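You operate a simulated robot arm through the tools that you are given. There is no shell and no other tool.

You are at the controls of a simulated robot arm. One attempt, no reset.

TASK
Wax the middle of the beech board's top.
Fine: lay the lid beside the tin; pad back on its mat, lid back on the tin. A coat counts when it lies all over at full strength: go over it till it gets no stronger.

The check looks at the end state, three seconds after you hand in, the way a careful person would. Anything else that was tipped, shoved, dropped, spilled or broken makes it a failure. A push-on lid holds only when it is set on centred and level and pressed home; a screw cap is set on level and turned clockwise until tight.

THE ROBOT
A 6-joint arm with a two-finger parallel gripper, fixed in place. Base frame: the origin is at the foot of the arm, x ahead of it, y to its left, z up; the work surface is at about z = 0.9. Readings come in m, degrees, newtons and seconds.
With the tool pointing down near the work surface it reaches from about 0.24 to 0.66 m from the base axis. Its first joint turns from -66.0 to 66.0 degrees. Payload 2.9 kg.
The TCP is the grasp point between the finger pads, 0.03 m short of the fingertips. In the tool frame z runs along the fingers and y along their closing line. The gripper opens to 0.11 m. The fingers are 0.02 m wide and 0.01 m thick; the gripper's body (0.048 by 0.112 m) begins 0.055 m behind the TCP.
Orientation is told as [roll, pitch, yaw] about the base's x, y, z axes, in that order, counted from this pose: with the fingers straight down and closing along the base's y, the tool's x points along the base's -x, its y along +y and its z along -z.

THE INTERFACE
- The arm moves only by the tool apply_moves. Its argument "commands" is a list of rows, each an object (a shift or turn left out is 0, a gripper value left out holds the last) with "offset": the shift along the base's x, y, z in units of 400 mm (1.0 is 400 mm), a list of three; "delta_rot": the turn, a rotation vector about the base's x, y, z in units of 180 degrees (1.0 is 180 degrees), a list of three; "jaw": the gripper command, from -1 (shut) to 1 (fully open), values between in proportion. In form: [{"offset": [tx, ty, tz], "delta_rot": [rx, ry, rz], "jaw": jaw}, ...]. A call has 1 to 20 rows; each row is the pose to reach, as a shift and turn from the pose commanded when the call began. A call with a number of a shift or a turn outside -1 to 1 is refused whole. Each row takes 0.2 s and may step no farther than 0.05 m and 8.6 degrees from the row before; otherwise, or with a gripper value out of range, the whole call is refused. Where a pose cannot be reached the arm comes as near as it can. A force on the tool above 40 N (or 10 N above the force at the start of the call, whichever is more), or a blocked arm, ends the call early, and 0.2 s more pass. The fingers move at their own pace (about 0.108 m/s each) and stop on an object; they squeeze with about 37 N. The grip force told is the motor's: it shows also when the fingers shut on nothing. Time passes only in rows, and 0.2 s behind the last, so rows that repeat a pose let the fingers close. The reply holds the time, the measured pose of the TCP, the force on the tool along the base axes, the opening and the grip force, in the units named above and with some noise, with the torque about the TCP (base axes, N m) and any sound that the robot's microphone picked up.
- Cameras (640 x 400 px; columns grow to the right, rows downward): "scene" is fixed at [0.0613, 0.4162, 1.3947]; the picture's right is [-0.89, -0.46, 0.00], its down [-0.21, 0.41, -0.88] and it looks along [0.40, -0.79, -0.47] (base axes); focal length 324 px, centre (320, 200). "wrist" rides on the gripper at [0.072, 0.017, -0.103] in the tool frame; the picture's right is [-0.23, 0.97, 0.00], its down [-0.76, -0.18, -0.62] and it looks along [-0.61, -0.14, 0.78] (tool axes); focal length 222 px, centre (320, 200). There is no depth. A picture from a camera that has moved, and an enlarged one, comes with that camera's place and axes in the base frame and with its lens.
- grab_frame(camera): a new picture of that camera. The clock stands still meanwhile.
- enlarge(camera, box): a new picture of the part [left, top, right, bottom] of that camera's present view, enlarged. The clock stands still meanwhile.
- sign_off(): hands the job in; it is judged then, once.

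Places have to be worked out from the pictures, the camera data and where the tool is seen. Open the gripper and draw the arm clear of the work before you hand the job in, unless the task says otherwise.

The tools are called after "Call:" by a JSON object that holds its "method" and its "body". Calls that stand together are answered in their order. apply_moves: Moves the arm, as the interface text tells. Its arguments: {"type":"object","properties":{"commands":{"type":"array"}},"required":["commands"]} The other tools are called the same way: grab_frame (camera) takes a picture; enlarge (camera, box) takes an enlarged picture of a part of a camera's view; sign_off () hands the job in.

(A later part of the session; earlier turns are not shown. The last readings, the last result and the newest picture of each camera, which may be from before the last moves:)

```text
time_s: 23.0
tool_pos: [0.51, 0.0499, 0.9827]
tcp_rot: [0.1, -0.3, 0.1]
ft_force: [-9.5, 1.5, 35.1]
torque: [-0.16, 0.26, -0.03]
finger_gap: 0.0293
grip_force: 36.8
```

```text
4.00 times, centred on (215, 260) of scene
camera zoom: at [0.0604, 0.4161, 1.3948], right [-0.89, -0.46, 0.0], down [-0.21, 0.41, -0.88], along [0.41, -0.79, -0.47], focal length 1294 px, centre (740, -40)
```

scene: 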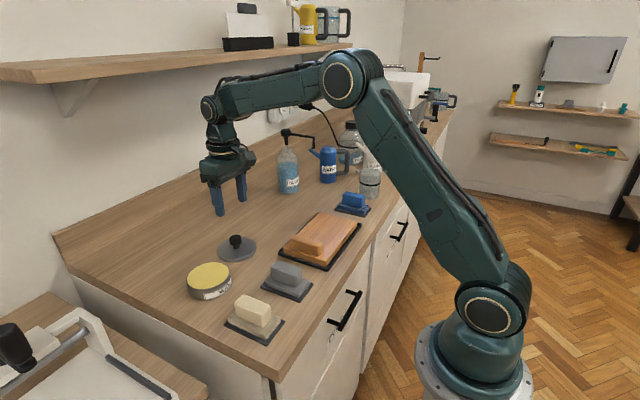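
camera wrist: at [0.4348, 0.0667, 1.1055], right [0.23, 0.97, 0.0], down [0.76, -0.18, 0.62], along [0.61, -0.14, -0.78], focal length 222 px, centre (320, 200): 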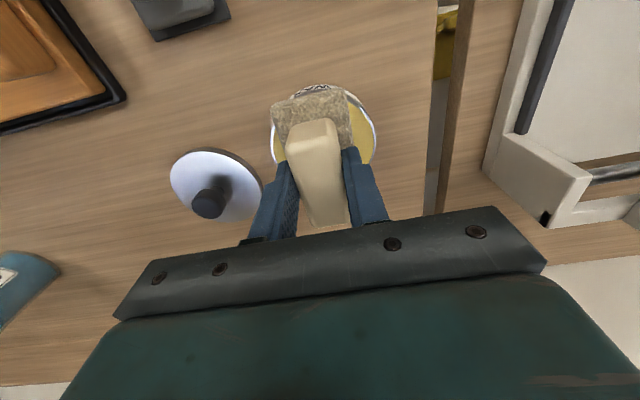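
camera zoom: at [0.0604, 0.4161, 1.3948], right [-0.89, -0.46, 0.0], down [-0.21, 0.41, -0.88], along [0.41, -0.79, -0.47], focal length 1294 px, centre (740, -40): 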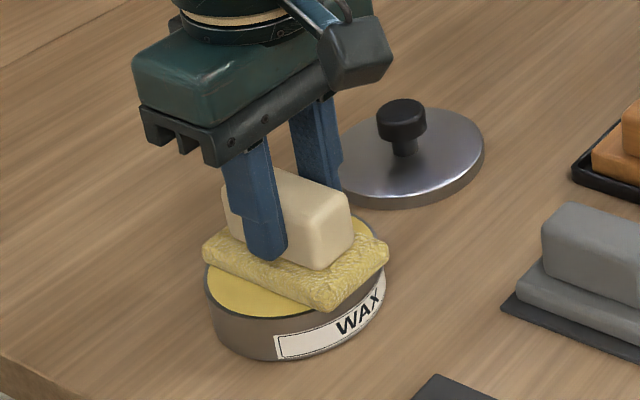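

The pad's sole is now evenly yellow, so it is loaded with wax. I'll lift off gently and carry it toward the board at a safe height, stopping where the wrist camera sees the board.

Call:
{"method": "apply_moves", "body": {"commands": [{"offset": [0, 0, 0.02], "jaw": -1}, {"offset": [0, 0, 0.1]}, {"offset": [0, 0, 0.2]}, {"offset": [-0.08, -0.08, 0.24]}, {"offset": [-0.16, -0.16, 0.24]}, {"offset": [-0.24, -0.24, 0.24]}, {"offset": [-0.32, -0.32, 0.24]}, {"offset": [-0.4, -0.4, 0.24]}, {"offset": [-0.45, -0.48, 0.24]}, {"offset": [-0.45, -0.5, 0.24]}, {"offset": [-0.45, -0.5, 0.24]}]}}

Call:
{"method": "grab_frame", "body": {"camera": "wrist"}}

Call:
{"method": "grab_frame", "body": {"camera": "scene"}}

Call:
{"method": "enlarge", "body": {"camera": "wrist", "box": [120, 40, 440, 240]}}

```text
time_s: 25.4
tool_pos: [0.3295, -0.1527, 1.0746]
tcp_rot: [0.0, 0.1, 0.1]
ft_force: [-0.3, -0.8, 0.1]
torque: [0.0, -0.01, 0.0]
finger_gap: 0.0291
grip_force: 37.0
```

```text
taken
camera wrist: at [0.2559, -0.135, 1.177], right [0.23, 0.97, 0.0], down [0.76, -0.18, 0.62], along [0.61, -0.14, -0.78], focal length 222 px, centre (320, 200)
```

wrist: 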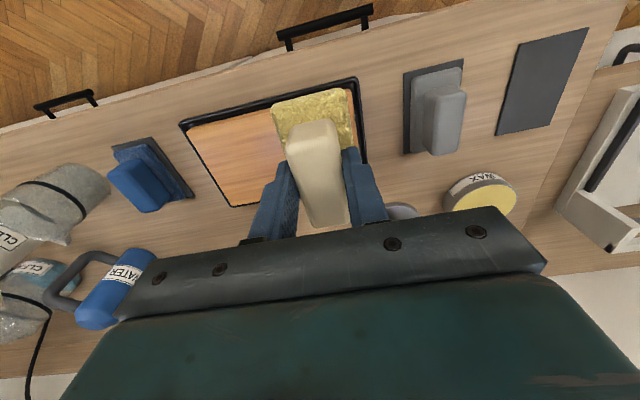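

```text
taken
```

scene: 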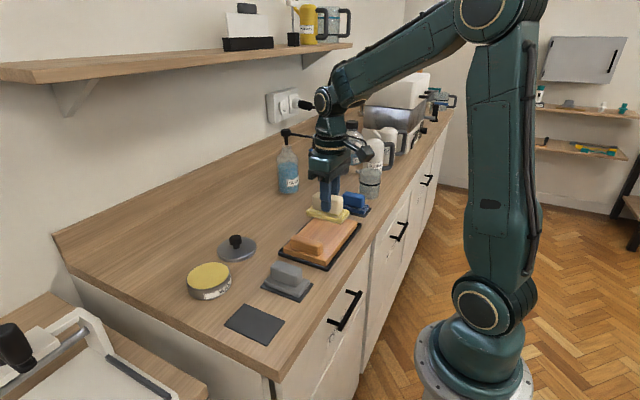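

```text
2.00 times, centred on (280, 140) of wrist
camera zoom: at [0.2559, -0.135, 1.177], right [0.23, 0.97, 0.0], down [0.76, -0.18, 0.62], along [0.61, -0.14, -0.78], focal length 444 px, centre (400, 320)
```

zoom: 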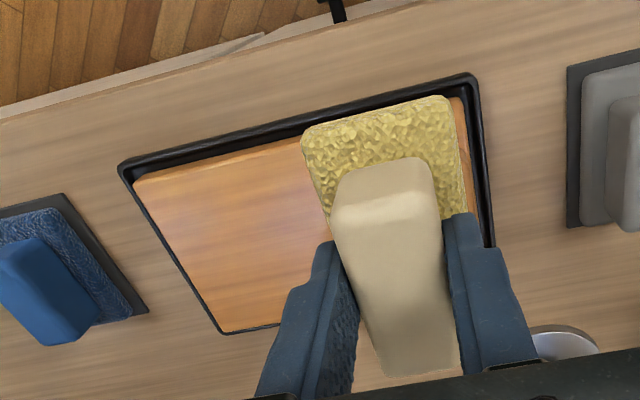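

The board's top spans about x 0.314–0.432 and y -0.307 to -0.118 at z ≈ 0.924. The raised block occupies y > -0.142, so the middle is near (0.373, -0.212). I'll move over that point, then descend to just above it.

Call:
{"method": "apply_moves", "body": {"commands": [{"offset": [0.05, -0.08, 0], "jaw": -1}, {"offset": [0.104, -0.156, 0]}, {"offset": [0.104, -0.16, -0.08]}, {"offset": [0.104, -0.16, -0.18]}, {"offset": [0.104, -0.16, -0.2]}, {"offset": [0.104, -0.16, -0.2]}]}}

Call:
{"method": "grab_frame", "body": {"camera": "wrist"}}

Call:
{"method": "enlarge", "body": {"camera": "scene", "box": [270, 160, 390, 280]}}

```text
time_s: 26.8
tool_pos: [0.3724, -0.2151, 0.9948]
tcp_rot: [0.0, -0.1, 0.2]
ft_force: [-0.4, 0.5, -1.1]
torque: [0.0, -0.01, 0.02]
finger_gap: 0.029
grip_force: 37.1
```

```text
taken
camera wrist: at [0.2989, -0.1975, 1.0972], right [0.23, 0.97, 0.0], down [0.76, -0.18, 0.62], along [0.61, -0.14, -0.78], focal length 222 px, centre (320, 200)
```

wrist: 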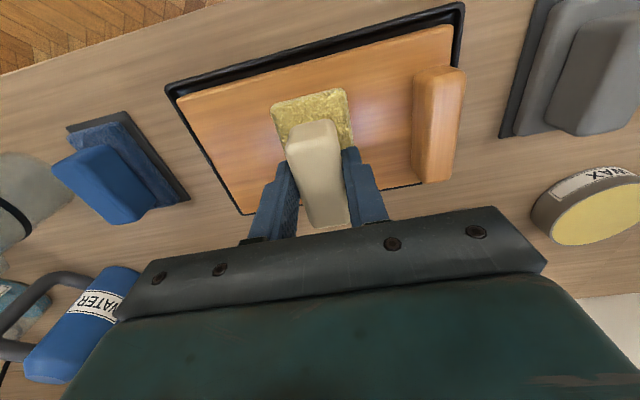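

```text
3.33 times, centred on (330, 220) of scene
camera zoom: at [0.0613, 0.4161, 1.3947], right [-0.89, -0.46, 0.0], down [-0.21, 0.41, -0.88], along [0.4, -0.79, -0.47], focal length 1079 px, centre (287, 133)
```

zoom: 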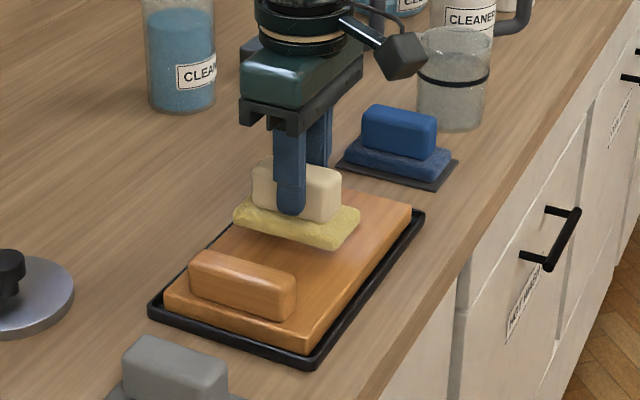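

The pad is over the middle, clear of the raised block. I'll lower in small steps to a light contact.

Call:
{"method": "apply_moves", "body": {"commands": [{"offset": [0, 0, -0.02], "jaw": -1}, {"offset": [0, 0, -0.032]}, {"offset": [0, 0, -0.036]}, {"offset": [0, 0, -0.04]}, {"offset": [0, 0, -0.04]}]}}

```text
time_s: 28.0
tool_pos: [0.3724, -0.2143, 0.9814]
tcp_rot: [0.0, 0.2, 0.0]
ft_force: [-0.1, -0.3, -0.6]
torque: [-0.03, 0.03, 0.0]
finger_gap: 0.0294
grip_force: 36.8
```

No contact yet at z = 0.981; I'll continue in about 1 mm steps.

Call:
{"method": "apply_moves", "body": {"commands": [{"offset": [0, 0, -0.003], "jaw": -1}, {"offset": [0, 0, -0.006]}, {"offset": [0, 0, -0.008]}, {"offset": [0, 0, -0.008]}]}}

Call:
{"method": "enlarge", "body": {"camera": "scene", "box": [280, 190, 370, 270]}}

```text
time_s: 29.0
tool_pos: [0.3726, -0.2146, 0.9756]
tcp_rot: [0.0, 0.1, 0.1]
ft_force: [-0.4, 0.1, 0.1]
torque: [-0.02, 0.01, 0.01]
finger_gap: 0.0292
grip_force: 37.1
```

```text
5.00 times, centred on (325, 230) of scene
camera zoom: at [0.0613, 0.4161, 1.3947], right [-0.89, -0.46, 0.0], down [-0.21, 0.41, -0.88], along [0.4, -0.79, -0.47], focal length 1618 px, centre (295, 50)
```

zoom: 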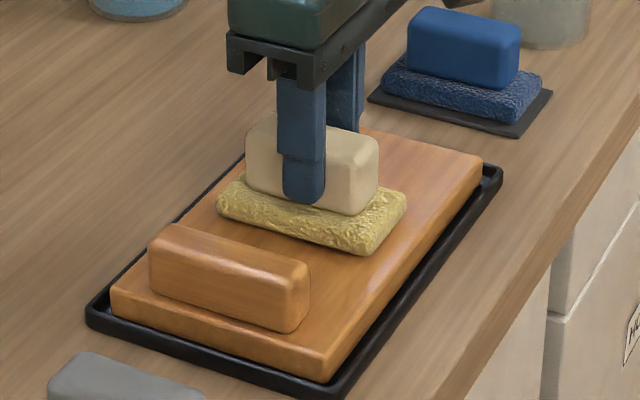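

It is very near contact now. Two more ~1 mm steps.

Call:
{"method": "apply_moves", "body": {"commands": [{"offset": [0, 0, -0.0025], "jaw": -1}, {"offset": [0, 0, -0.005]}, {"offset": [0, 0, -0.005]}]}}

```text
time_s: 29.8
tool_pos: [0.3722, -0.2148, 0.9758]
tcp_rot: [0.0, 0.1, 0.0]
ft_force: [-0.8, 0.1, -1.0]
torque: [0.0, 0.0, 0.02]
finger_gap: 0.0293
grip_force: 37.0
```

Call:
{"method": "apply_moves", "body": {"commands": [{"offset": [0, 0, -0.0025], "jaw": -1}, {"offset": [0, 0, -0.005]}, {"offset": [0, 0, -0.005]}]}}

```text
time_s: 30.6
tool_pos: [0.3735, -0.2143, 0.9751]
tcp_rot: [-0.1, 0.0, -0.1]
ft_force: [-8.0, -0.1, 23.5]
torque: [0.15, -0.15, 0.0]
finger_gap: 0.0292
grip_force: 37.2
```

Contact at about 23 N. I'll ease off slightly and look at the board to see whether the coat shows and nothing shifted.

Call:
{"method": "apply_moves", "body": {"commands": [{"offset": [0, 0, 0.0015], "jaw": -1}, {"offset": [0, -0.01, 0.0015]}, {"offset": [0, -0.02, 0.0015]}, {"offset": [0, -0.03, 0.0015]}]}}

Call:
{"method": "enlarge", "body": {"camera": "scene", "box": [280, 190, 370, 270]}}

Call:
{"method": "grab_frame", "body": {"camera": "wrist"}}

```text
time_s: 31.6
tool_pos: [0.3737, -0.2242, 0.9751]
tcp_rot: [0.0, 0.0, 0.2]
ft_force: [2.3, 11.4, 20.8]
torque: [0.39, -0.42, 0.2]
finger_gap: 0.0293
grip_force: 37.4
```

```text
5.00 times, centred on (325, 230) of scene
camera zoom: at [0.0611, 0.4166, 1.3946], right [-0.89, -0.46, 0.0], down [-0.21, 0.41, -0.88], along [0.4, -0.79, -0.47], focal length 1618 px, centre (295, 50)
```

zoom: 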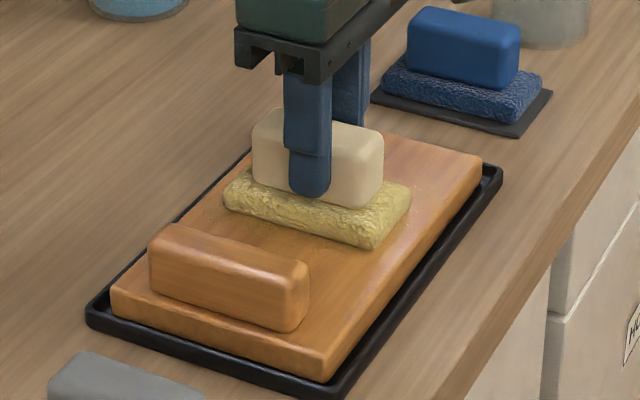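

```text
taken
camera wrist: at [0.299, -0.2076, 1.0771], right [0.22, 0.97, 0.0], down [0.76, -0.17, 0.62], along [0.61, -0.14, -0.78], focal length 222 px, centre (320, 200)
```

wrist: 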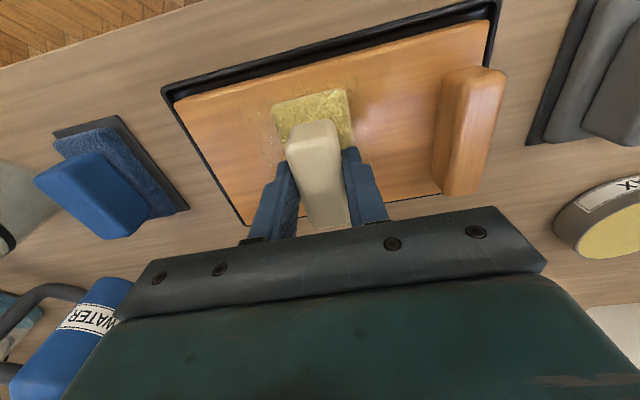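

Call:
{"method": "enlarge", "body": {"camera": "wrist", "box": [220, 60, 460, 210]}}

Call:
{"method": "enlarge", "body": {"camera": "scene", "box": [300, 205, 360, 255]}}

```text
2.67 times, centred on (340, 135) of wrist
camera zoom: at [0.299, -0.2076, 1.0771], right [0.22, 0.97, 0.0], down [0.76, -0.17, 0.62], along [0.61, -0.14, -0.78], focal length 592 px, centre (267, 373)
```

zoom: 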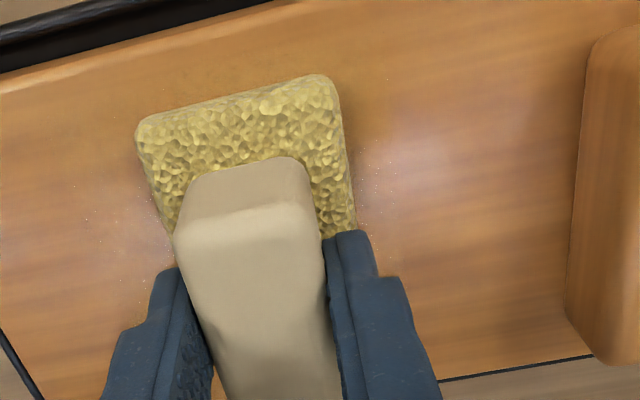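

```text
8.00 times, centred on (330, 230) of scene
camera zoom: at [0.0611, 0.4166, 1.3946], right [-0.89, -0.46, 0.0], down [-0.21, 0.41, -0.88], along [0.4, -0.79, -0.47], focal length 2589 px, centre (240, -40)
```

zoom: 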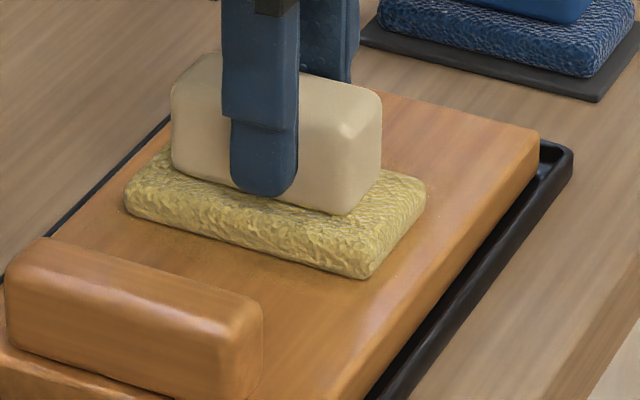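

I see a few tiny specks around the pad and want to know what they are before rubbing further. I'll lift the pad and look at the surface beneath.

Call:
{"method": "apply_moves", "body": {"commands": [{"offset": [0, 0, 0.02], "jaw": -1}, {"offset": [0, 0, 0.1]}, {"offset": [-0.05, -0.02, 0.2]}, {"offset": [-0.12, -0.05, 0.22]}, {"offset": [-0.2, -0.05, 0.22]}, {"offset": [-0.2, -0.05, 0.22]}]}}

Call:
{"method": "enlarge", "body": {"camera": "scene", "box": [270, 190, 370, 275]}}

Call:
{"method": "grab_frame", "body": {"camera": "wrist"}}

```text
time_s: 33.0
tool_pos: [0.2928, -0.245, 1.0635]
tcp_rot: [0.0, 0.1, 0.1]
ft_force: [0.1, -0.5, -1.0]
torque: [0.0, -0.02, 0.01]
finger_gap: 0.029
grip_force: 37.5
```

```text
4.71 times, centred on (320, 232) of scene
camera zoom: at [0.0613, 0.4162, 1.3947], right [-0.89, -0.46, 0.0], down [-0.21, 0.41, -0.88], along [0.4, -0.79, -0.47], focal length 1523 px, centre (320, 47)
```

zoom: 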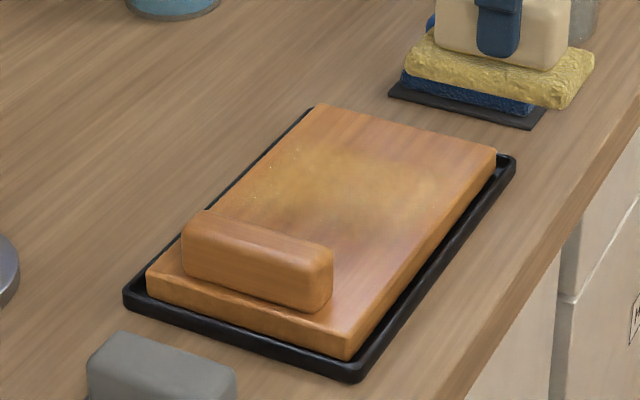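

```text
taken
camera wrist: at [0.2183, -0.2292, 1.1652], right [0.23, 0.97, 0.0], down [0.76, -0.18, 0.62], along [0.61, -0.14, -0.78], focal length 222 px, centre (320, 200)
```

wrist: 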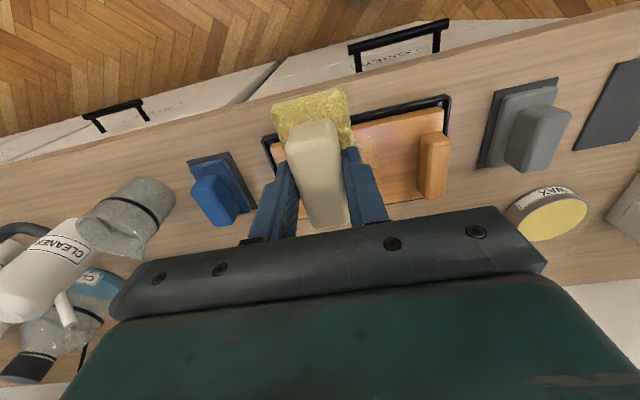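

Call:
{"method": "enlarge", "body": {"camera": "scene", "box": [295, 205, 365, 260]}}

```text
7.27 times, centred on (330, 232) of scene
camera zoom: at [0.0613, 0.4162, 1.3947], right [-0.89, -0.46, 0.0], down [-0.21, 0.41, -0.88], along [0.4, -0.79, -0.47], focal length 2354 px, centre (247, -36)
```

zoom: 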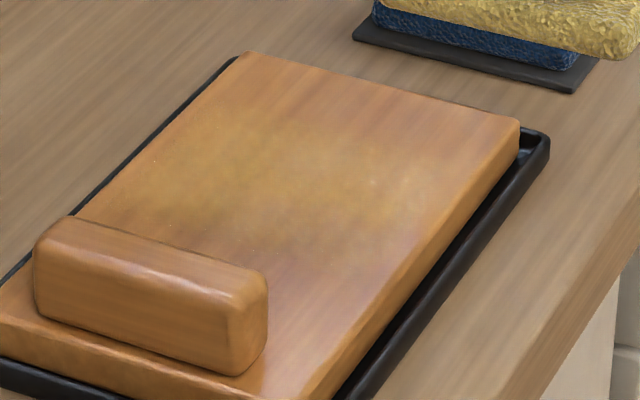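

A yellowish wax film is forming on the middle, and board and tray haven't shifted. The pad is still well loaded, so I'll go back down with moderate pressure and stroke along y over the free middle.

Call:
{"method": "apply_moves", "body": {"commands": [{"offset": [0.1, 0.03, -0.05], "jaw": -1}, {"offset": [0.195, 0.05, -0.12]}, {"offset": [0.2, 0.05, -0.2]}, {"offset": [0.2, 0.05, -0.213]}, {"offset": [0.2, 0.05, -0.2185]}, {"offset": [0.2, 0.03, -0.2185]}, {"offset": [0.2, 0.01, -0.2185]}, {"offset": [0.2, -0.01, -0.2185]}, {"offset": [0.2, -0.03, -0.2185]}, {"offset": [0.2, -0.05, -0.2185]}]}}

Call:
{"method": "enlarge", "body": {"camera": "scene", "box": [270, 190, 370, 275]}}

```text
time_s: 35.2
tool_pos: [0.3743, -0.2654, 0.9751]
tcp_rot: [-0.1, 0.0, 0.1]
ft_force: [0.0, 9.5, 17.9]
torque: [0.31, -0.1, 0.02]
finger_gap: 0.0289
grip_force: 37.2
```

```text
4.71 times, centred on (320, 232) of scene
camera zoom: at [0.0611, 0.4166, 1.3946], right [-0.89, -0.46, 0.0], down [-0.21, 0.41, -0.88], along [0.4, -0.79, -0.47], focal length 1523 px, centre (320, 47)
```

zoom: 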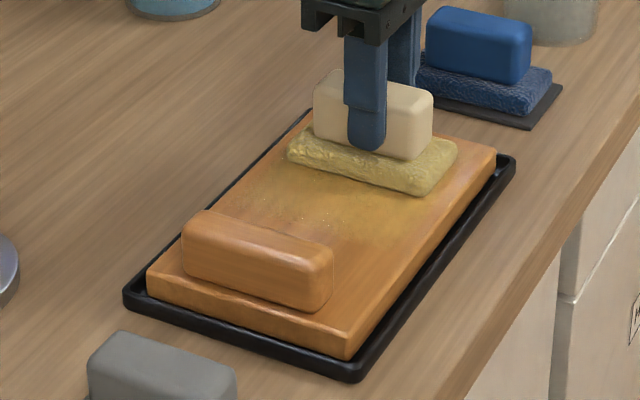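

The stroke is working at about 18 N, with nothing displaced. I'll stroke back toward the block (stopping about 10 mm short of it), then return with a slight x shift.

Call:
{"method": "apply_moves", "body": {"commands": [{"offset": [0, 0.023, 0], "jaw": -1}, {"offset": [0, 0.046, 0]}, {"offset": [0, 0.069, 0]}, {"offset": [0, 0.092, 0]}, {"offset": [0, 0.115, 0]}, {"offset": [0, 0.138, 0]}, {"offset": [0, 0.161, 0]}, {"offset": [0, 0.184, 0]}, {"offset": [0, 0.207, 0]}, {"offset": [0, 0.228, 0]}, {"offset": [-0.02, 0.228, 0]}, {"offset": [-0.03, 0.207, 0]}, {"offset": [-0.03, 0.184, 0]}, {"offset": [-0.03, 0.161, 0]}, {"offset": [-0.03, 0.138, 0]}, {"offset": [-0.03, 0.115, 0]}, {"offset": [-0.03, 0.092, 0]}, {"offset": [-0.03, 0.069, 0]}, {"offset": [-0.03, 0.046, 0]}, {"offset": [-0.03, 0.023, 0]}]}}

Call:
{"method": "enlarge", "body": {"camera": "scene", "box": [270, 190, 370, 275]}}

Call:
{"method": "enlarge", "body": {"camera": "wrist", "box": [160, 20, 480, 220]}}

```text
time_s: 39.4
tool_pos: [0.3605, -0.257, 0.9761]
tcp_rot: [0.0, 0.2, 0.2]
ft_force: [-0.1, 1.8, 3.0]
torque: [0.06, 0.13, -0.09]
finger_gap: 0.0292
grip_force: 37.4
```

```text
4.71 times, centred on (320, 232) of scene
camera zoom: at [0.0612, 0.4162, 1.3947], right [-0.89, -0.46, 0.0], down [-0.21, 0.41, -0.88], along [0.4, -0.79, -0.47], focal length 1523 px, centre (320, 47)
```

zoom: 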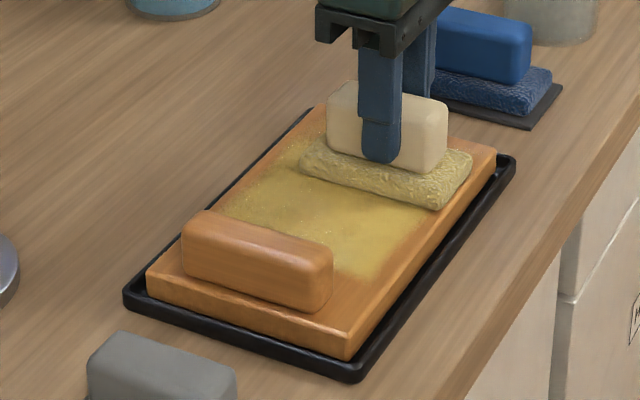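

```text
2.00 times, centred on (320, 120) of wrist
camera zoom: at [0.2866, -0.2402, 1.0769], right [0.23, 0.97, 0.0], down [0.76, -0.18, 0.62], along [0.61, -0.14, -0.78], focal length 444 px, centre (320, 360)
```

zoom: 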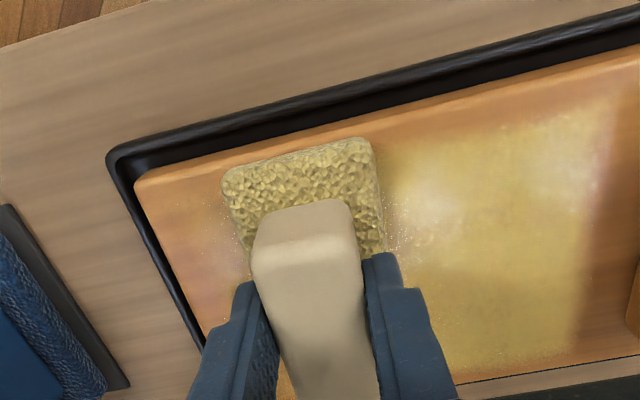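

A clear, fairly even wax film is developing over the middle. Pressure fell to 3 N at this x, so I'll press slightly more here, stroke back, then do a stroke shifted toward +x with the height adjusted.

Call:
{"method": "apply_moves", "body": {"commands": [{"offset": [0, 0, -0.0015], "jaw": -1}, {"offset": [0, 0.0228, -0.0015]}, {"offset": [0, 0.0456, -0.0015]}, {"offset": [0, 0.0684, -0.0015]}, {"offset": [0, 0.0912, -0.0015]}, {"offset": [0, 0.114, -0.0015]}, {"offset": [0, 0.1368, -0.0015]}, {"offset": [0, 0.1596, -0.0015]}, {"offset": [0, 0.1824, -0.0015]}, {"offset": [0, 0.205, -0.0015]}]}}

Call:
{"method": "enlarge", "body": {"camera": "scene", "box": [270, 190, 370, 275]}}

```text
time_s: 41.6
tool_pos: [0.3606, -0.1755, 0.9743]
tcp_rot: [-0.1, 0.1, 0.0]
ft_force: [-0.1, -10.0, 20.6]
torque: [-0.28, -0.14, 0.0]
finger_gap: 0.0292
grip_force: 37.4
```

```text
4.71 times, centred on (320, 232) of scene
camera zoom: at [0.061, 0.416, 1.3948], right [-0.89, -0.46, 0.0], down [-0.21, 0.41, -0.88], along [0.4, -0.79, -0.47], focal length 1523 px, centre (320, 47)
```

zoom: 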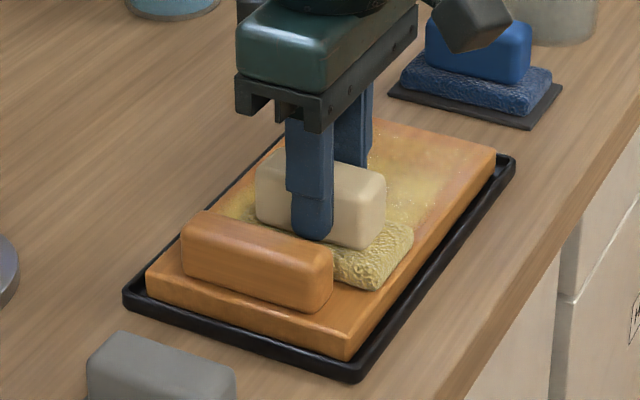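

Good pressure (about 20 N) and everything is still in place. Next I shift toward +x with slight relief and stroke back to the far end.

Call:
{"method": "apply_moves", "body": {"commands": [{"offset": [0.02, 0, 0.001], "jaw": -1}, {"offset": [0.04, 0, 0.0015]}, {"offset": [0.06, 0, 0.002]}, {"offset": [0.06, -0.0228, 0.002]}, {"offset": [0.06, -0.0456, 0.002]}, {"offset": [0.06, -0.0684, 0.002]}, {"offset": [0.06, -0.0912, 0.002]}, {"offset": [0.06, -0.114, 0.002]}, {"offset": [0.06, -0.1368, 0.002]}, {"offset": [0.06, -0.1596, 0.002]}, {"offset": [0.06, -0.1824, 0.002]}, {"offset": [0.06, -0.205, 0.002]}, {"offset": [0.06, -0.228, 0.002]}]}}

Call:
{"method": "enlarge", "body": {"camera": "scene", "box": [270, 190, 370, 275]}}

```text
time_s: 44.4
tool_pos: [0.386, -0.2676, 0.9747]
tcp_rot: [0.1, 0.1, 0.0]
ft_force: [-0.1, 0.1, -0.5]
torque: [-0.02, -0.01, 0.01]
finger_gap: 0.0294
grip_force: 37.2
```

```text
4.71 times, centred on (320, 232) of scene
camera zoom: at [0.0613, 0.4161, 1.3947], right [-0.89, -0.46, 0.0], down [-0.21, 0.41, -0.88], along [0.4, -0.79, -0.47], focal length 1523 px, centre (320, 47)
```

zoom: 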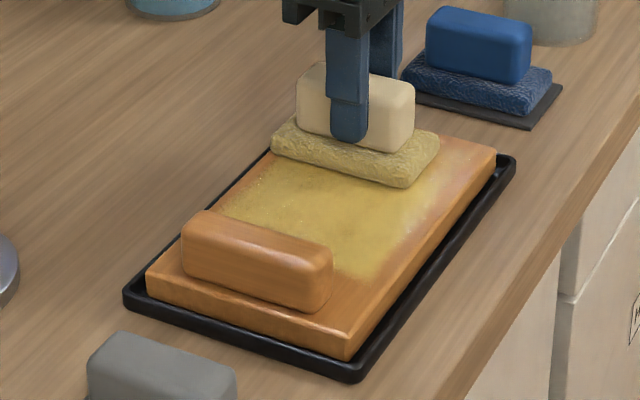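

The pad has gone paler and lost contact at this end, so it's time to reload. I'll lift clear and carry it back over the tin.

Call:
{"method": "apply_moves", "body": {"commands": [{"offset": [0, 0, 0.06], "jaw": -1}, {"offset": [0, 0, 0.16]}, {"offset": [0, 0.02, 0.26]}, {"offset": [0.04, 0.12, 0.26]}, {"offset": [0.08, 0.22, 0.26]}, {"offset": [0.12, 0.32, 0.26]}, {"offset": [0.16, 0.42, 0.26]}, {"offset": [0.2, 0.52, 0.26]}, {"offset": [0.24, 0.62, 0.26]}, {"offset": [0.28, 0.72, 0.26]}, {"offset": [0.31, 0.794, 0.2]}, {"offset": [0.31, 0.794, 0.1]}, {"offset": [0.31, 0.794, 0.06]}, {"offset": [0.31, 0.794, 0.06]}]}}

Call:
{"method": "enlarge", "body": {"camera": "scene", "box": [270, 190, 370, 275]}}

Call:
{"method": "enlarge", "body": {"camera": "scene", "box": [160, 210, 270, 310]}}

Call:
{"method": "grab_frame", "body": {"camera": "wrist"}}

```text
time_s: 47.4
tool_pos: [0.5066, 0.0509, 1.0008]
tcp_rot: [0.1, 0.1, 0.1]
ft_force: [-0.5, 0.1, 0.0]
torque: [0.01, -0.01, -0.02]
finger_gap: 0.0291
grip_force: 36.8
```

```text
4.71 times, centred on (320, 232) of scene
camera zoom: at [0.0613, 0.4162, 1.3947], right [-0.89, -0.46, 0.0], down [-0.21, 0.41, -0.88], along [0.4, -0.79, -0.47], focal length 1523 px, centre (320, 47)
```

zoom: 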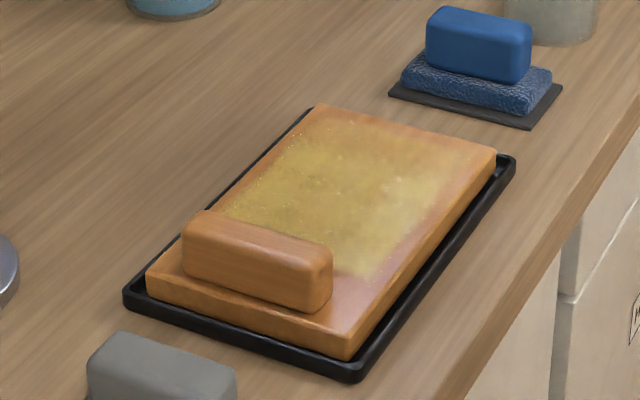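

```text
4.00 times, centred on (215, 260) of scene
camera zoom: at [0.0613, 0.4162, 1.3947], right [-0.89, -0.46, 0.0], down [-0.21, 0.41, -0.88], along [0.4, -0.79, -0.47], focal length 1294 px, centre (740, -40)
```

zoom: 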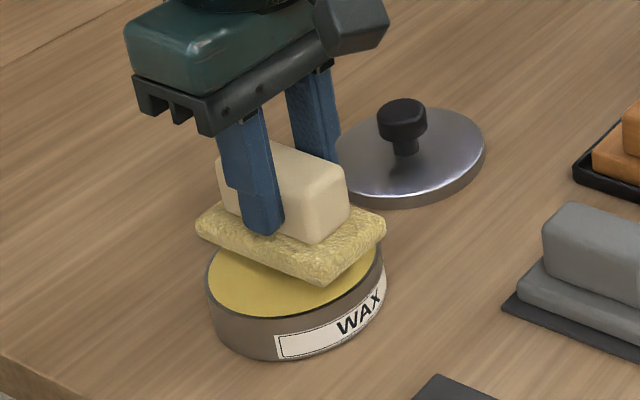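

```text
taken
camera wrist: at [0.4336, 0.0686, 1.1038], right [0.23, 0.97, 0.0], down [0.76, -0.18, 0.62], along [0.61, -0.14, -0.78], focal length 222 px, centre (320, 200)
```

wrist: 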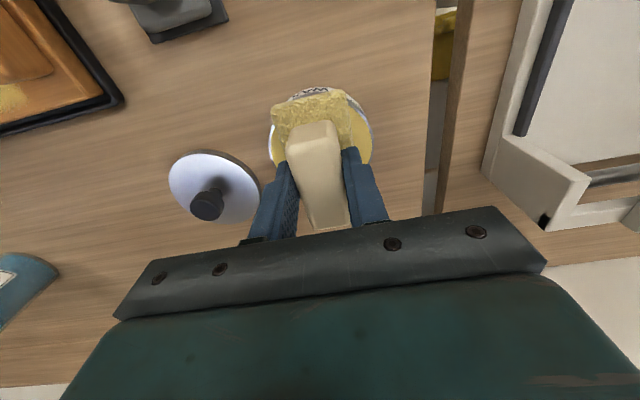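

The coat covers the middle evenly so far, and board and tray are unmoved. Now I press the pad to the wax again to reload.

Call:
{"method": "apply_moves", "body": {"commands": [{"offset": [0.006, -0.001, -0.02], "jaw": -1}, {"offset": [0.006, -0.001, -0.035]}, {"offset": [0.006, -0.001, -0.042]}, {"offset": [0.006, -0.001, -0.0445]}, {"offset": [0.006, -0.001, -0.0445]}]}}

Call:
{"method": "enlarge", "body": {"camera": "scene", "box": [160, 210, 270, 310]}}

```text
time_s: 48.6
tool_pos: [0.5119, 0.0513, 0.9821]
tcp_rot: [0.0, -0.2, 0.1]
ft_force: [-4.6, -2.8, 15.6]
torque: [-0.23, 0.33, 0.03]
finger_gap: 0.0287
grip_force: 37.2
```

```text
4.00 times, centred on (215, 260) of scene
camera zoom: at [0.0609, 0.416, 1.3948], right [-0.89, -0.46, 0.0], down [-0.21, 0.41, -0.88], along [0.4, -0.79, -0.47], focal length 1294 px, centre (740, -40)
```

zoom: 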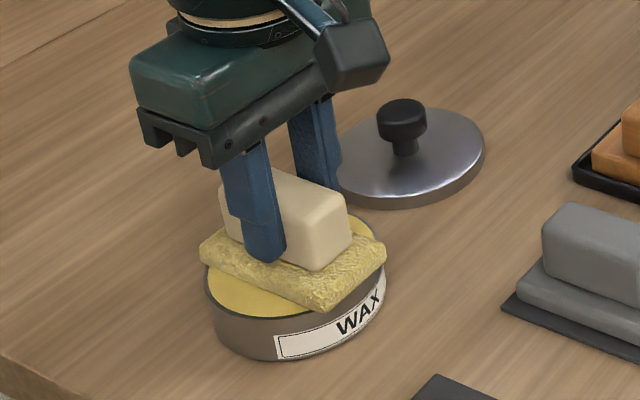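

Contact at about 16 N. I'll hold with slightly more pressure for a moment, then lift.

Call:
{"method": "apply_moves", "body": {"commands": [{"offset": [0, 0, -0.001], "jaw": -1}, {"offset": [0, 0, -0.001]}, {"offset": [0, 0, -0.001]}, {"offset": [0, 0, 0.01]}, {"offset": [0, 0, 0.06]}]}}

Call:
{"method": "enlarge", "body": {"camera": "scene", "box": [160, 200, 270, 310]}}

```text
time_s: 49.8
tool_pos: [0.5102, 0.0544, 1.0038]
tcp_rot: [-0.1, 0.2, 0.1]
ft_force: [-0.5, -0.1, -0.9]
torque: [0.0, 0.0, -0.04]
finger_gap: 0.029
grip_force: 36.9
```

```text
3.64 times, centred on (215, 255) of scene
camera zoom: at [0.0613, 0.4162, 1.3947], right [-0.89, -0.46, 0.0], down [-0.21, 0.41, -0.88], along [0.4, -0.79, -0.47], focal length 1177 px, centre (702, 0)
```

zoom: 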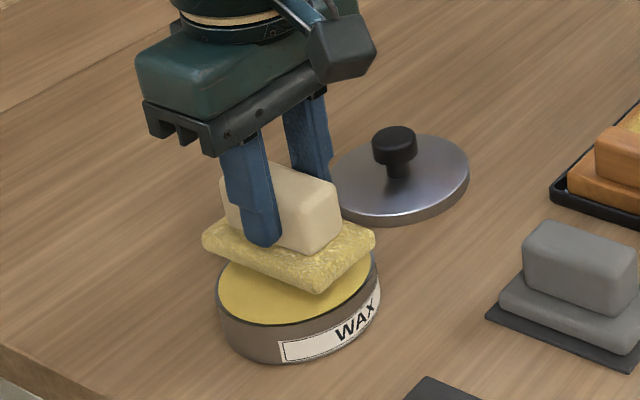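

The pad is reloaded and the tin hasn't moved. I'll carry it back over the board and come down to just above the surface.

Call:
{"method": "apply_moves", "body": {"commands": [{"offset": [0, 0, 0.1], "jaw": -1}, {"offset": [-0.02, -0.04, 0.18]}, {"offset": [-0.06, -0.14, 0.18]}, {"offset": [-0.1, -0.24, 0.18]}, {"offset": [-0.15, -0.34, 0.18]}, {"offset": [-0.2, -0.44, 0.18]}, {"offset": [-0.25, -0.54, 0.18]}, {"offset": [-0.3, -0.63, 0.18]}, {"offset": [-0.34, -0.7, 0.14]}, {"offset": [-0.34, -0.7, 0.04]}, {"offset": [-0.34, -0.7, -0.035]}, {"offset": [-0.34, -0.7, -0.045]}, {"offset": [-0.34, -0.7, -0.045]}]}}

Call:
{"method": "grab_frame", "body": {"camera": "wrist"}}

```text
time_s: 52.6
tool_pos: [0.376, -0.2271, 0.9856]
tcp_rot: [0.0, 0.1, 0.1]
ft_force: [-0.2, 0.8, -0.7]
torque: [0.04, 0.02, 0.02]
finger_gap: 0.0293
grip_force: 37.0
```

```text
taken
camera wrist: at [0.3013, -0.2102, 1.0876], right [0.23, 0.97, 0.0], down [0.76, -0.18, 0.62], along [0.61, -0.14, -0.78], focal length 222 px, centre (320, 200)
```

wrist: 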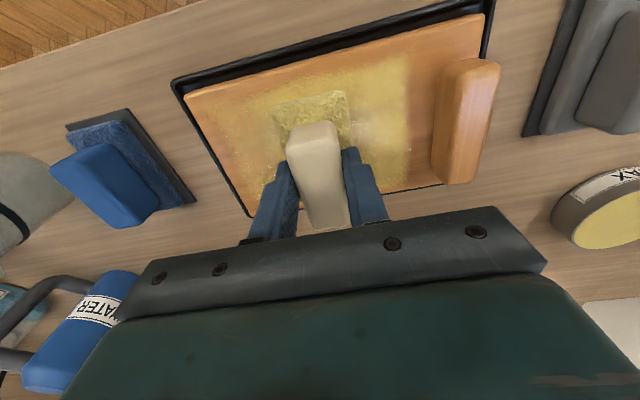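

The pad is over the coated middle again; I'll descend finely to contact.

Call:
{"method": "apply_moves", "body": {"commands": [{"offset": [-0.005, 0, -0.015], "jaw": -1}, {"offset": [-0.005, 0, -0.022]}, {"offset": [-0.005, 0, -0.026]}, {"offset": [-0.005, 0, -0.028]}, {"offset": [-0.005, 0, -0.028]}]}}

```text
time_s: 53.8
tool_pos: [0.3734, -0.2287, 0.9754]
tcp_rot: [-0.1, 0.0, 0.1]
ft_force: [-0.3, 0.2, -0.5]
torque: [0.02, -0.01, 0.01]
finger_gap: 0.0292
grip_force: 37.3
```

Call:
{"method": "apply_moves", "body": {"commands": [{"offset": [0, 0, -0.0025], "jaw": -1}, {"offset": [0, 0, -0.004]}, {"offset": [0, 0, -0.004]}]}}

```text
time_s: 54.6
tool_pos: [0.3744, -0.2276, 0.9738]
tcp_rot: [-0.2, 0.0, 0.1]
ft_force: [0.5, -0.3, 13.9]
torque: [0.13, 0.02, -0.02]
finger_gap: 0.0293
grip_force: 37.3
```

Contact at 14 N. Now full strokes along the middle: to the far end, back toward the block, and return.

Call:
{"method": "apply_moves", "body": {"commands": [{"offset": [0, -0.0235, -0.0005], "jaw": -1}, {"offset": [0, -0.047, -0.0005]}, {"offset": [0, -0.0705, -0.0005]}, {"offset": [0, -0.094, -0.0005]}, {"offset": [0, -0.0705, -0.0005]}, {"offset": [0, -0.047, -0.0005]}, {"offset": [0, -0.0235, -0.0005]}, {"offset": [0, 0, -0.0005]}, {"offset": [0, 0.0235, -0.0005]}, {"offset": [0, 0.047, -0.0005]}, {"offset": [0, 0.0705, -0.0005]}, {"offset": [0, 0.094, -0.0005]}, {"offset": [0, 0.115, -0.0005]}, {"offset": [0, 0.13, -0.0005]}]}}

Call:
{"method": "enlarge", "body": {"camera": "scene", "box": [270, 190, 370, 275]}}

```text
time_s: 57.6
tool_pos: [0.3742, -0.1762, 0.9741]
tcp_rot: [-0.2, -0.1, -0.1]
ft_force: [-0.2, -10.8, 22.3]
torque: [-0.28, 0.12, -0.01]
finger_gap: 0.0292
grip_force: 36.7
```

```text
4.71 times, centred on (320, 232) of scene
camera zoom: at [0.061, 0.416, 1.3948], right [-0.89, -0.46, 0.0], down [-0.21, 0.41, -0.88], along [0.4, -0.79, -0.47], focal length 1523 px, centre (320, 47)
```

zoom: 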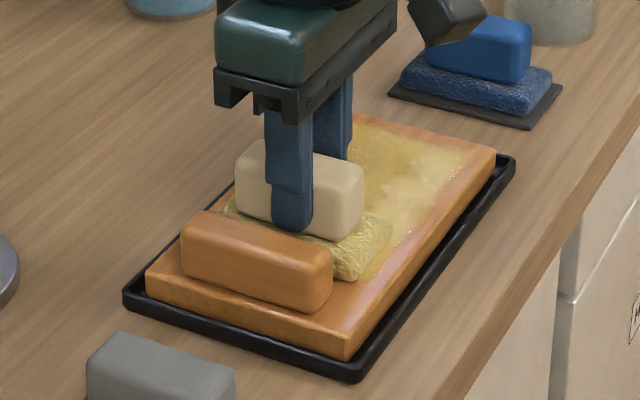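

The film is clearly building. I'll shift toward -x with slightly lower height and sweep to the far end, compensating the small slope.

Call:
{"method": "apply_moves", "body": {"commands": [{"offset": [-0.018, 0, -0.0005], "jaw": -1}, {"offset": [-0.035, 0, -0.001]}, {"offset": [-0.035, -0.0235, -0.001]}, {"offset": [-0.035, -0.047, -0.0012]}, {"offset": [-0.035, -0.0705, -0.0014]}, {"offset": [-0.035, -0.094, -0.0016]}, {"offset": [-0.035, -0.1175, -0.0018]}, {"offset": [-0.035, -0.141, -0.002]}, {"offset": [-0.035, -0.1645, -0.0022]}, {"offset": [-0.035, -0.188, -0.0024]}, {"offset": [-0.035, -0.21, -0.0025]}, {"offset": [-0.035, -0.224, -0.0025]}]}}

Call:
{"method": "enlarge", "body": {"camera": "scene", "box": [270, 190, 370, 275]}}

Call:
{"method": "enlarge", "body": {"camera": "wrist", "box": [160, 20, 480, 220]}}

```text
time_s: 58.5
tool_pos: [0.3592, -0.1885, 0.9744]
tcp_rot: [0.1, 0.0, 0.4]
ft_force: [-1.2, 0.2, 6.0]
torque: [-0.15, 0.04, 0.01]
finger_gap: 0.0291
grip_force: 37.3
stopped in row 4: the force on the tool passed its limit at 42 N (the readings are from after the stop); the commanded pose is now the measured one
```

```text
4.71 times, centred on (320, 232) of scene
camera zoom: at [0.0612, 0.4162, 1.3947], right [-0.89, -0.46, 0.0], down [-0.21, 0.41, -0.88], along [0.4, -0.79, -0.47], focal length 1523 px, centre (320, 47)
```

zoom: 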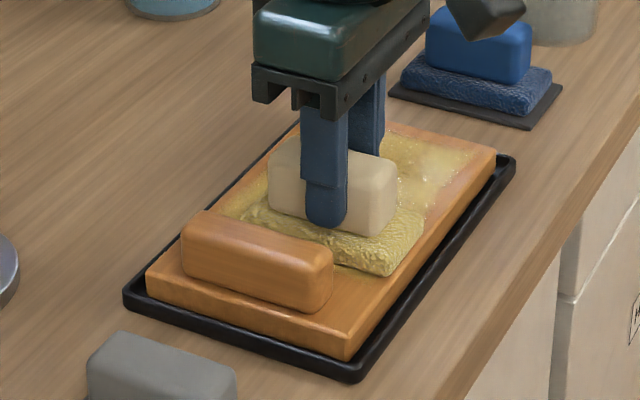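

```text
2.00 times, centred on (320, 120) of wrist
camera zoom: at [0.2852, -0.1721, 1.0764], right [0.22, 0.98, 0.0], down [0.76, -0.17, 0.62], along [0.61, -0.14, -0.78], focal length 444 px, centre (320, 360)
```

zoom: 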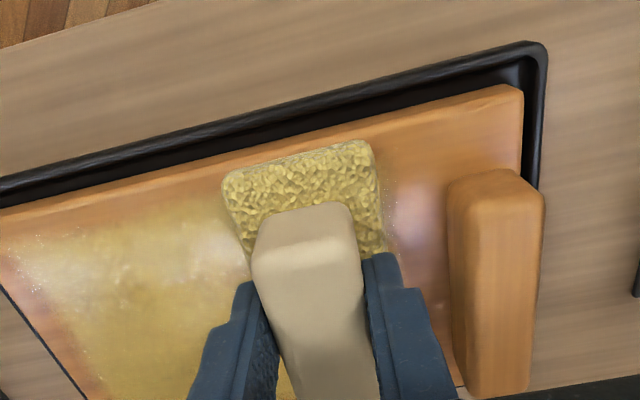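

The force limit tripped on reversal, but nothing moved. From here (6 N) I'll continue the sweep with only a small extra press.

Call:
{"method": "apply_moves", "body": {"commands": [{"offset": [0, -0.015, -0.0005], "delta_rot": [0, 0, -0.0015], "jaw": -1}, {"offset": [0, -0.0375, -0.0008], "delta_rot": [0, 0, -0.0015]}, {"offset": [0, -0.06, -0.001], "delta_rot": [0, 0, -0.0015]}, {"offset": [0, -0.0825, -0.0012], "delta_rot": [0, 0, -0.0015]}, {"offset": [0, -0.105, -0.0014], "delta_rot": [0, 0, -0.0015]}, {"offset": [0, -0.1275, -0.0016], "delta_rot": [0, 0, -0.0015]}, {"offset": [0, -0.15, -0.0018], "delta_rot": [0, 0, -0.0015]}, {"offset": [0, -0.1725, -0.002], "delta_rot": [0, 0, -0.0015]}, {"offset": [0, -0.193, -0.002], "delta_rot": [0, 0, -0.0015]}]}}

Call:
{"method": "enlarge", "body": {"camera": "scene", "box": [270, 190, 370, 275]}}

```text
time_s: 60.5
tool_pos: [0.3592, -0.2651, 0.9737]
tcp_rot: [0.2, 0.1, 0.2]
ft_force: [-0.4, 9.4, 21.2]
torque: [0.1, -0.32, 0.07]
finger_gap: 0.0291
grip_force: 36.7
```

```text
4.71 times, centred on (320, 232) of scene
camera zoom: at [0.061, 0.4166, 1.3946], right [-0.89, -0.46, 0.0], down [-0.21, 0.41, -0.88], along [0.4, -0.79, -0.47], focal length 1523 px, centre (320, 47)
```

zoom: 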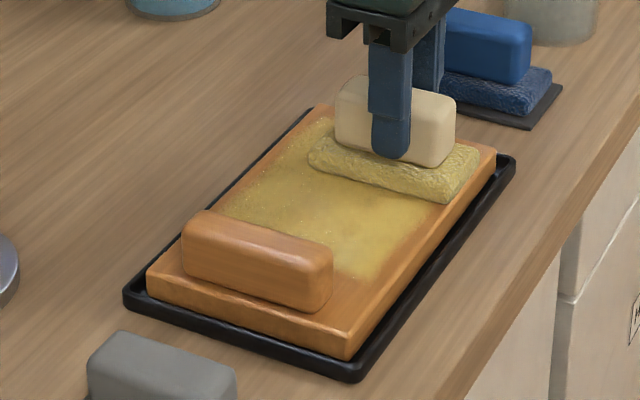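

Good, 21 N with an even film. Now I shift to the +x side and sweep back toward the block.

Call:
{"method": "apply_moves", "body": {"commands": [{"offset": [0.022, 0, 0.0005], "jaw": -1}, {"offset": [0.044, 0, 0.0005]}, {"offset": [0.064, 0, 0.0005]}, {"offset": [0.064, 0.0225, 0.0005]}, {"offset": [0.064, 0.045, 0.0005]}, {"offset": [0.064, 0.0675, 0.0005]}, {"offset": [0.064, 0.09, 0.0005]}, {"offset": [0.064, 0.1125, 0.0005]}, {"offset": [0.064, 0.135, 0.0005]}, {"offset": [0.064, 0.1575, 0.0005]}, {"offset": [0.064, 0.18, 0.0005]}, {"offset": [0.064, 0.2025, 0.0005]}, {"offset": [0.064, 0.222, 0.0005]}]}}

Call:
{"method": "enlarge", "body": {"camera": "scene", "box": [270, 190, 370, 275]}}

Call:
{"method": "enlarge", "body": {"camera": "wrist", "box": [100, 20, 420, 220]}}

```text
time_s: 63.3
tool_pos: [0.3854, -0.1773, 0.9732]
tcp_rot: [0.1, -0.1, 0.0]
ft_force: [-2.4, -11.2, 23.5]
torque: [-0.38, 0.01, -0.01]
finger_gap: 0.0293
grip_force: 36.5
```

```text
4.71 times, centred on (320, 232) of scene
camera zoom: at [0.0609, 0.416, 1.3948], right [-0.89, -0.46, 0.0], down [-0.21, 0.41, -0.88], along [0.4, -0.79, -0.47], focal length 1523 px, centre (320, 47)
```

zoom: 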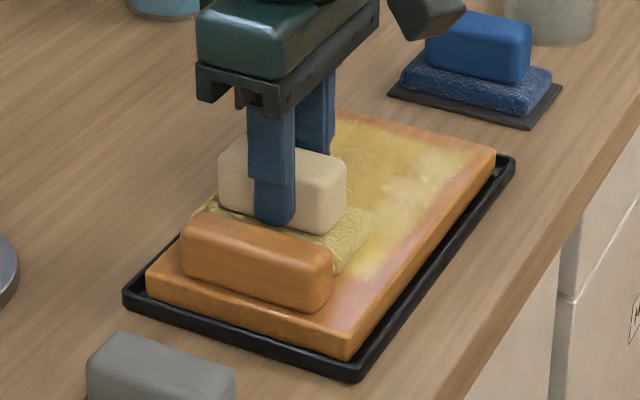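

```text
2.00 times, centred on (260, 120) of wrist
camera zoom: at [0.3096, -0.1611, 1.0759], right [0.23, 0.97, 0.0], down [0.76, -0.18, 0.62], along [0.61, -0.14, -0.78], focal length 444 px, centre (440, 360)
```

zoom: 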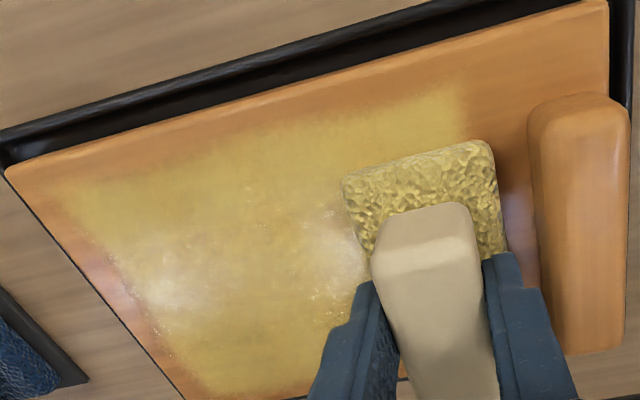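

The film is getting uniform. I'll do another stroke down the centre line to the far end with this load, then compare.

Call:
{"method": "apply_moves", "body": {"commands": [{"offset": [-0.015, -0.003, 0.001], "jaw": -1}, {"offset": [-0.03, -0.006, 0.001]}, {"offset": [-0.03, -0.0285, 0.001]}, {"offset": [-0.03, -0.051, 0.001]}, {"offset": [-0.03, -0.0735, 0.0008]}, {"offset": [-0.03, -0.096, 0.0005]}, {"offset": [-0.03, -0.1185, 0.0003]}, {"offset": [-0.03, -0.141, 0]}, {"offset": [-0.03, -0.1635, -0.0003]}, {"offset": [-0.03, -0.186, -0.0005]}, {"offset": [-0.03, -0.2085, -0.0005]}, {"offset": [-0.03, -0.222, -0.0005]}]}}

Call:
{"method": "enlarge", "body": {"camera": "scene", "box": [270, 190, 370, 275]}}

```text
time_s: 65.9
tool_pos: [0.374, -0.2653, 0.974]
tcp_rot: [0.2, 0.0, 0.1]
ft_force: [1.2, 11.0, 22.2]
torque: [0.21, 0.04, 0.0]
finger_gap: 0.0294
grip_force: 36.9
```

```text
4.71 times, centred on (320, 232) of scene
camera zoom: at [0.061, 0.4166, 1.3946], right [-0.89, -0.46, 0.0], down [-0.21, 0.41, -0.88], along [0.4, -0.79, -0.47], focal length 1523 px, centre (320, 47)
```

zoom: 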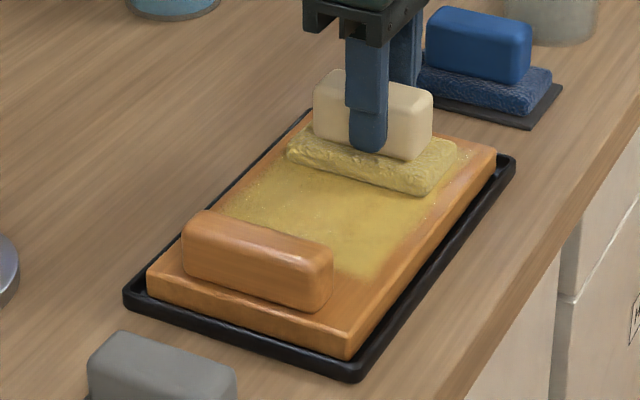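

The film looks uniform. I'll reload once more, then do another full round to be sure it gets no stronger.

Call:
{"method": "apply_moves", "body": {"commands": [{"offset": [0, 0, 0.06], "jaw": -1}, {"offset": [0, 0, 0.16]}, {"offset": [0, 0.02, 0.26]}, {"offset": [0.04, 0.12, 0.26]}, {"offset": [0.08, 0.22, 0.26]}, {"offset": [0.13, 0.32, 0.26]}, {"offset": [0.18, 0.42, 0.26]}, {"offset": [0.23, 0.52, 0.26]}, {"offset": [0.28, 0.62, 0.26]}, {"offset": [0.32, 0.72, 0.26]}, {"offset": [0.34, 0.79, 0.2]}, {"offset": [0.34, 0.79, 0.1]}, {"offset": [0.34, 0.79, 0.065]}, {"offset": [0.34, 0.79, 0.065]}]}}

Call:
{"method": "enlarge", "body": {"camera": "scene", "box": [270, 190, 370, 275]}}

Call:
{"method": "enlarge", "body": {"camera": "scene", "box": [160, 200, 270, 310]}}

```text
time_s: 68.9
tool_pos: [0.5083, 0.0511, 1.0003]
tcp_rot: [0.2, 0.0, 0.1]
ft_force: [-0.5, -0.3, 0.6]
torque: [0.01, -0.05, 0.02]
finger_gap: 0.0293
grip_force: 37.1
```

```text
4.71 times, centred on (320, 232) of scene
camera zoom: at [0.0613, 0.4162, 1.3947], right [-0.89, -0.46, 0.0], down [-0.21, 0.41, -0.88], along [0.4, -0.79, -0.47], focal length 1523 px, centre (320, 47)
```

zoom: 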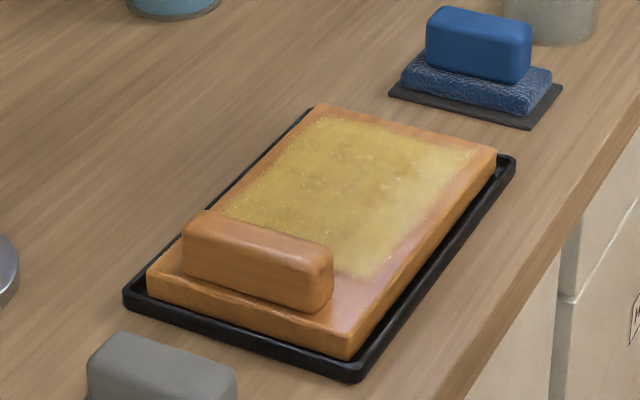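

```text
3.64 times, centred on (215, 255) of scene
camera zoom: at [0.0613, 0.4162, 1.3947], right [-0.89, -0.46, 0.0], down [-0.21, 0.41, -0.88], along [0.4, -0.79, -0.47], focal length 1177 px, centre (702, 0)
```

zoom: 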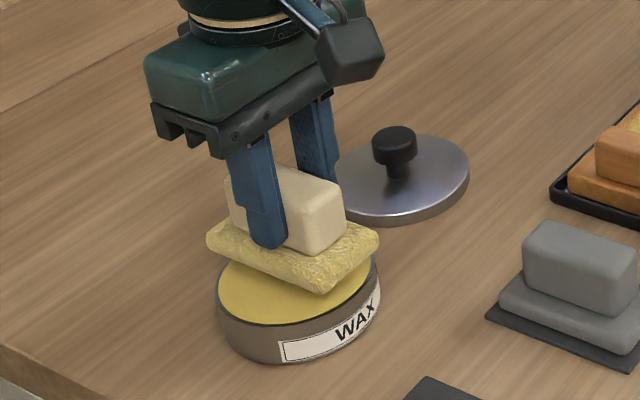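

The coat is stronger than before and board and tray are unmoved. I'll dip again.

Call:
{"method": "apply_moves", "body": {"commands": [{"offset": [0.004, -0.001, -0.02], "jaw": -1}, {"offset": [0.004, -0.001, -0.035]}, {"offset": [0.004, -0.001, -0.041]}, {"offset": [0.004, -0.001, -0.0445]}, {"offset": [0.004, -0.001, -0.0455]}, {"offset": [0.004, -0.001, -0.0455]}, {"offset": [0.004, -0.001, -0.0455]}]}}

```text
time_s: 70.5
tool_pos: [0.5112, 0.0513, 0.9816]
tcp_rot: [0.2, 0.0, 0.3]
ft_force: [-4.8, 1.1, 11.3]
torque: [-0.21, 0.11, -0.07]
finger_gap: 0.0292
grip_force: 36.9
```

Dipped at 11 N. I'll press slightly more, lift and return over the board.

Call:
{"method": "apply_moves", "body": {"commands": [{"offset": [0, 0, -0.0015], "jaw": -1}, {"offset": [0, 0, -0.0015]}, {"offset": [0, 0, 0.02]}, {"offset": [0, 0, 0.12]}, {"offset": [-0.02, -0.04, 0.22]}, {"offset": [-0.06, -0.14, 0.235]}, {"offset": [-0.1, -0.24, 0.235]}, {"offset": [-0.15, -0.34, 0.235]}, {"offset": [-0.2, -0.44, 0.235]}, {"offset": [-0.25, -0.54, 0.235]}, {"offset": [-0.3, -0.63, 0.235]}, {"offset": [-0.343, -0.698, 0.2]}, {"offset": [-0.343, -0.698, 0.1]}, {"offset": [-0.343, -0.698, 0.02]}, {"offset": [-0.343, -0.698, 0.0]}, {"offset": [-0.343, -0.698, -0.01]}, {"offset": [-0.343, -0.698, -0.01]}]}}

Call:
{"method": "grab_frame", "body": {"camera": "scene"}}

```text
time_s: 74.1
tool_pos: [0.3731, -0.2278, 0.9764]
tcp_rot: [0.2, 0.0, 0.2]
ft_force: [1.1, 0.0, -0.1]
torque: [0.02, 0.0, 0.0]
finger_gap: 0.0294
grip_force: 36.5
```

```text
taken
```

scene: 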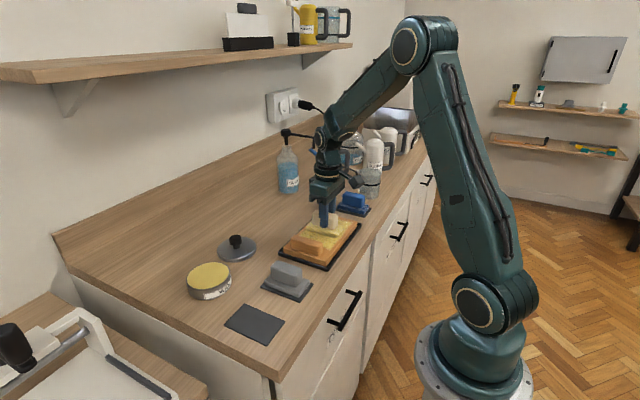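

I'm just above contact; I'll settle onto the board in small steps.

Call:
{"method": "apply_moves", "body": {"commands": [{"offset": [0, 0, -0.0025], "jaw": -1}, {"offset": [0, 0, -0.005]}, {"offset": [0, 0, -0.006]}, {"offset": [0, 0, -0.006]}]}}

```text
time_s: 75.1
tool_pos: [0.3736, -0.2276, 0.9753]
tcp_rot: [0.2, 0.0, 0.1]
ft_force: [-1.0, -0.2, -0.6]
torque: [0.0, 0.0, -0.01]
finger_gap: 0.0291
grip_force: 37.1
```

Call:
{"method": "apply_moves", "body": {"commands": [{"offset": [0, 0, -0.0025], "jaw": -1}, {"offset": [0, 0, -0.004]}, {"offset": [0, 0, -0.004]}]}}

```text
time_s: 75.9
tool_pos: [0.3726, -0.2283, 0.9741]
tcp_rot: [0.0, 0.0, 0.0]
ft_force: [-6.4, 2.6, 17.0]
torque: [-0.02, 0.13, -0.01]
finger_gap: 0.0293
grip_force: 37.2
```

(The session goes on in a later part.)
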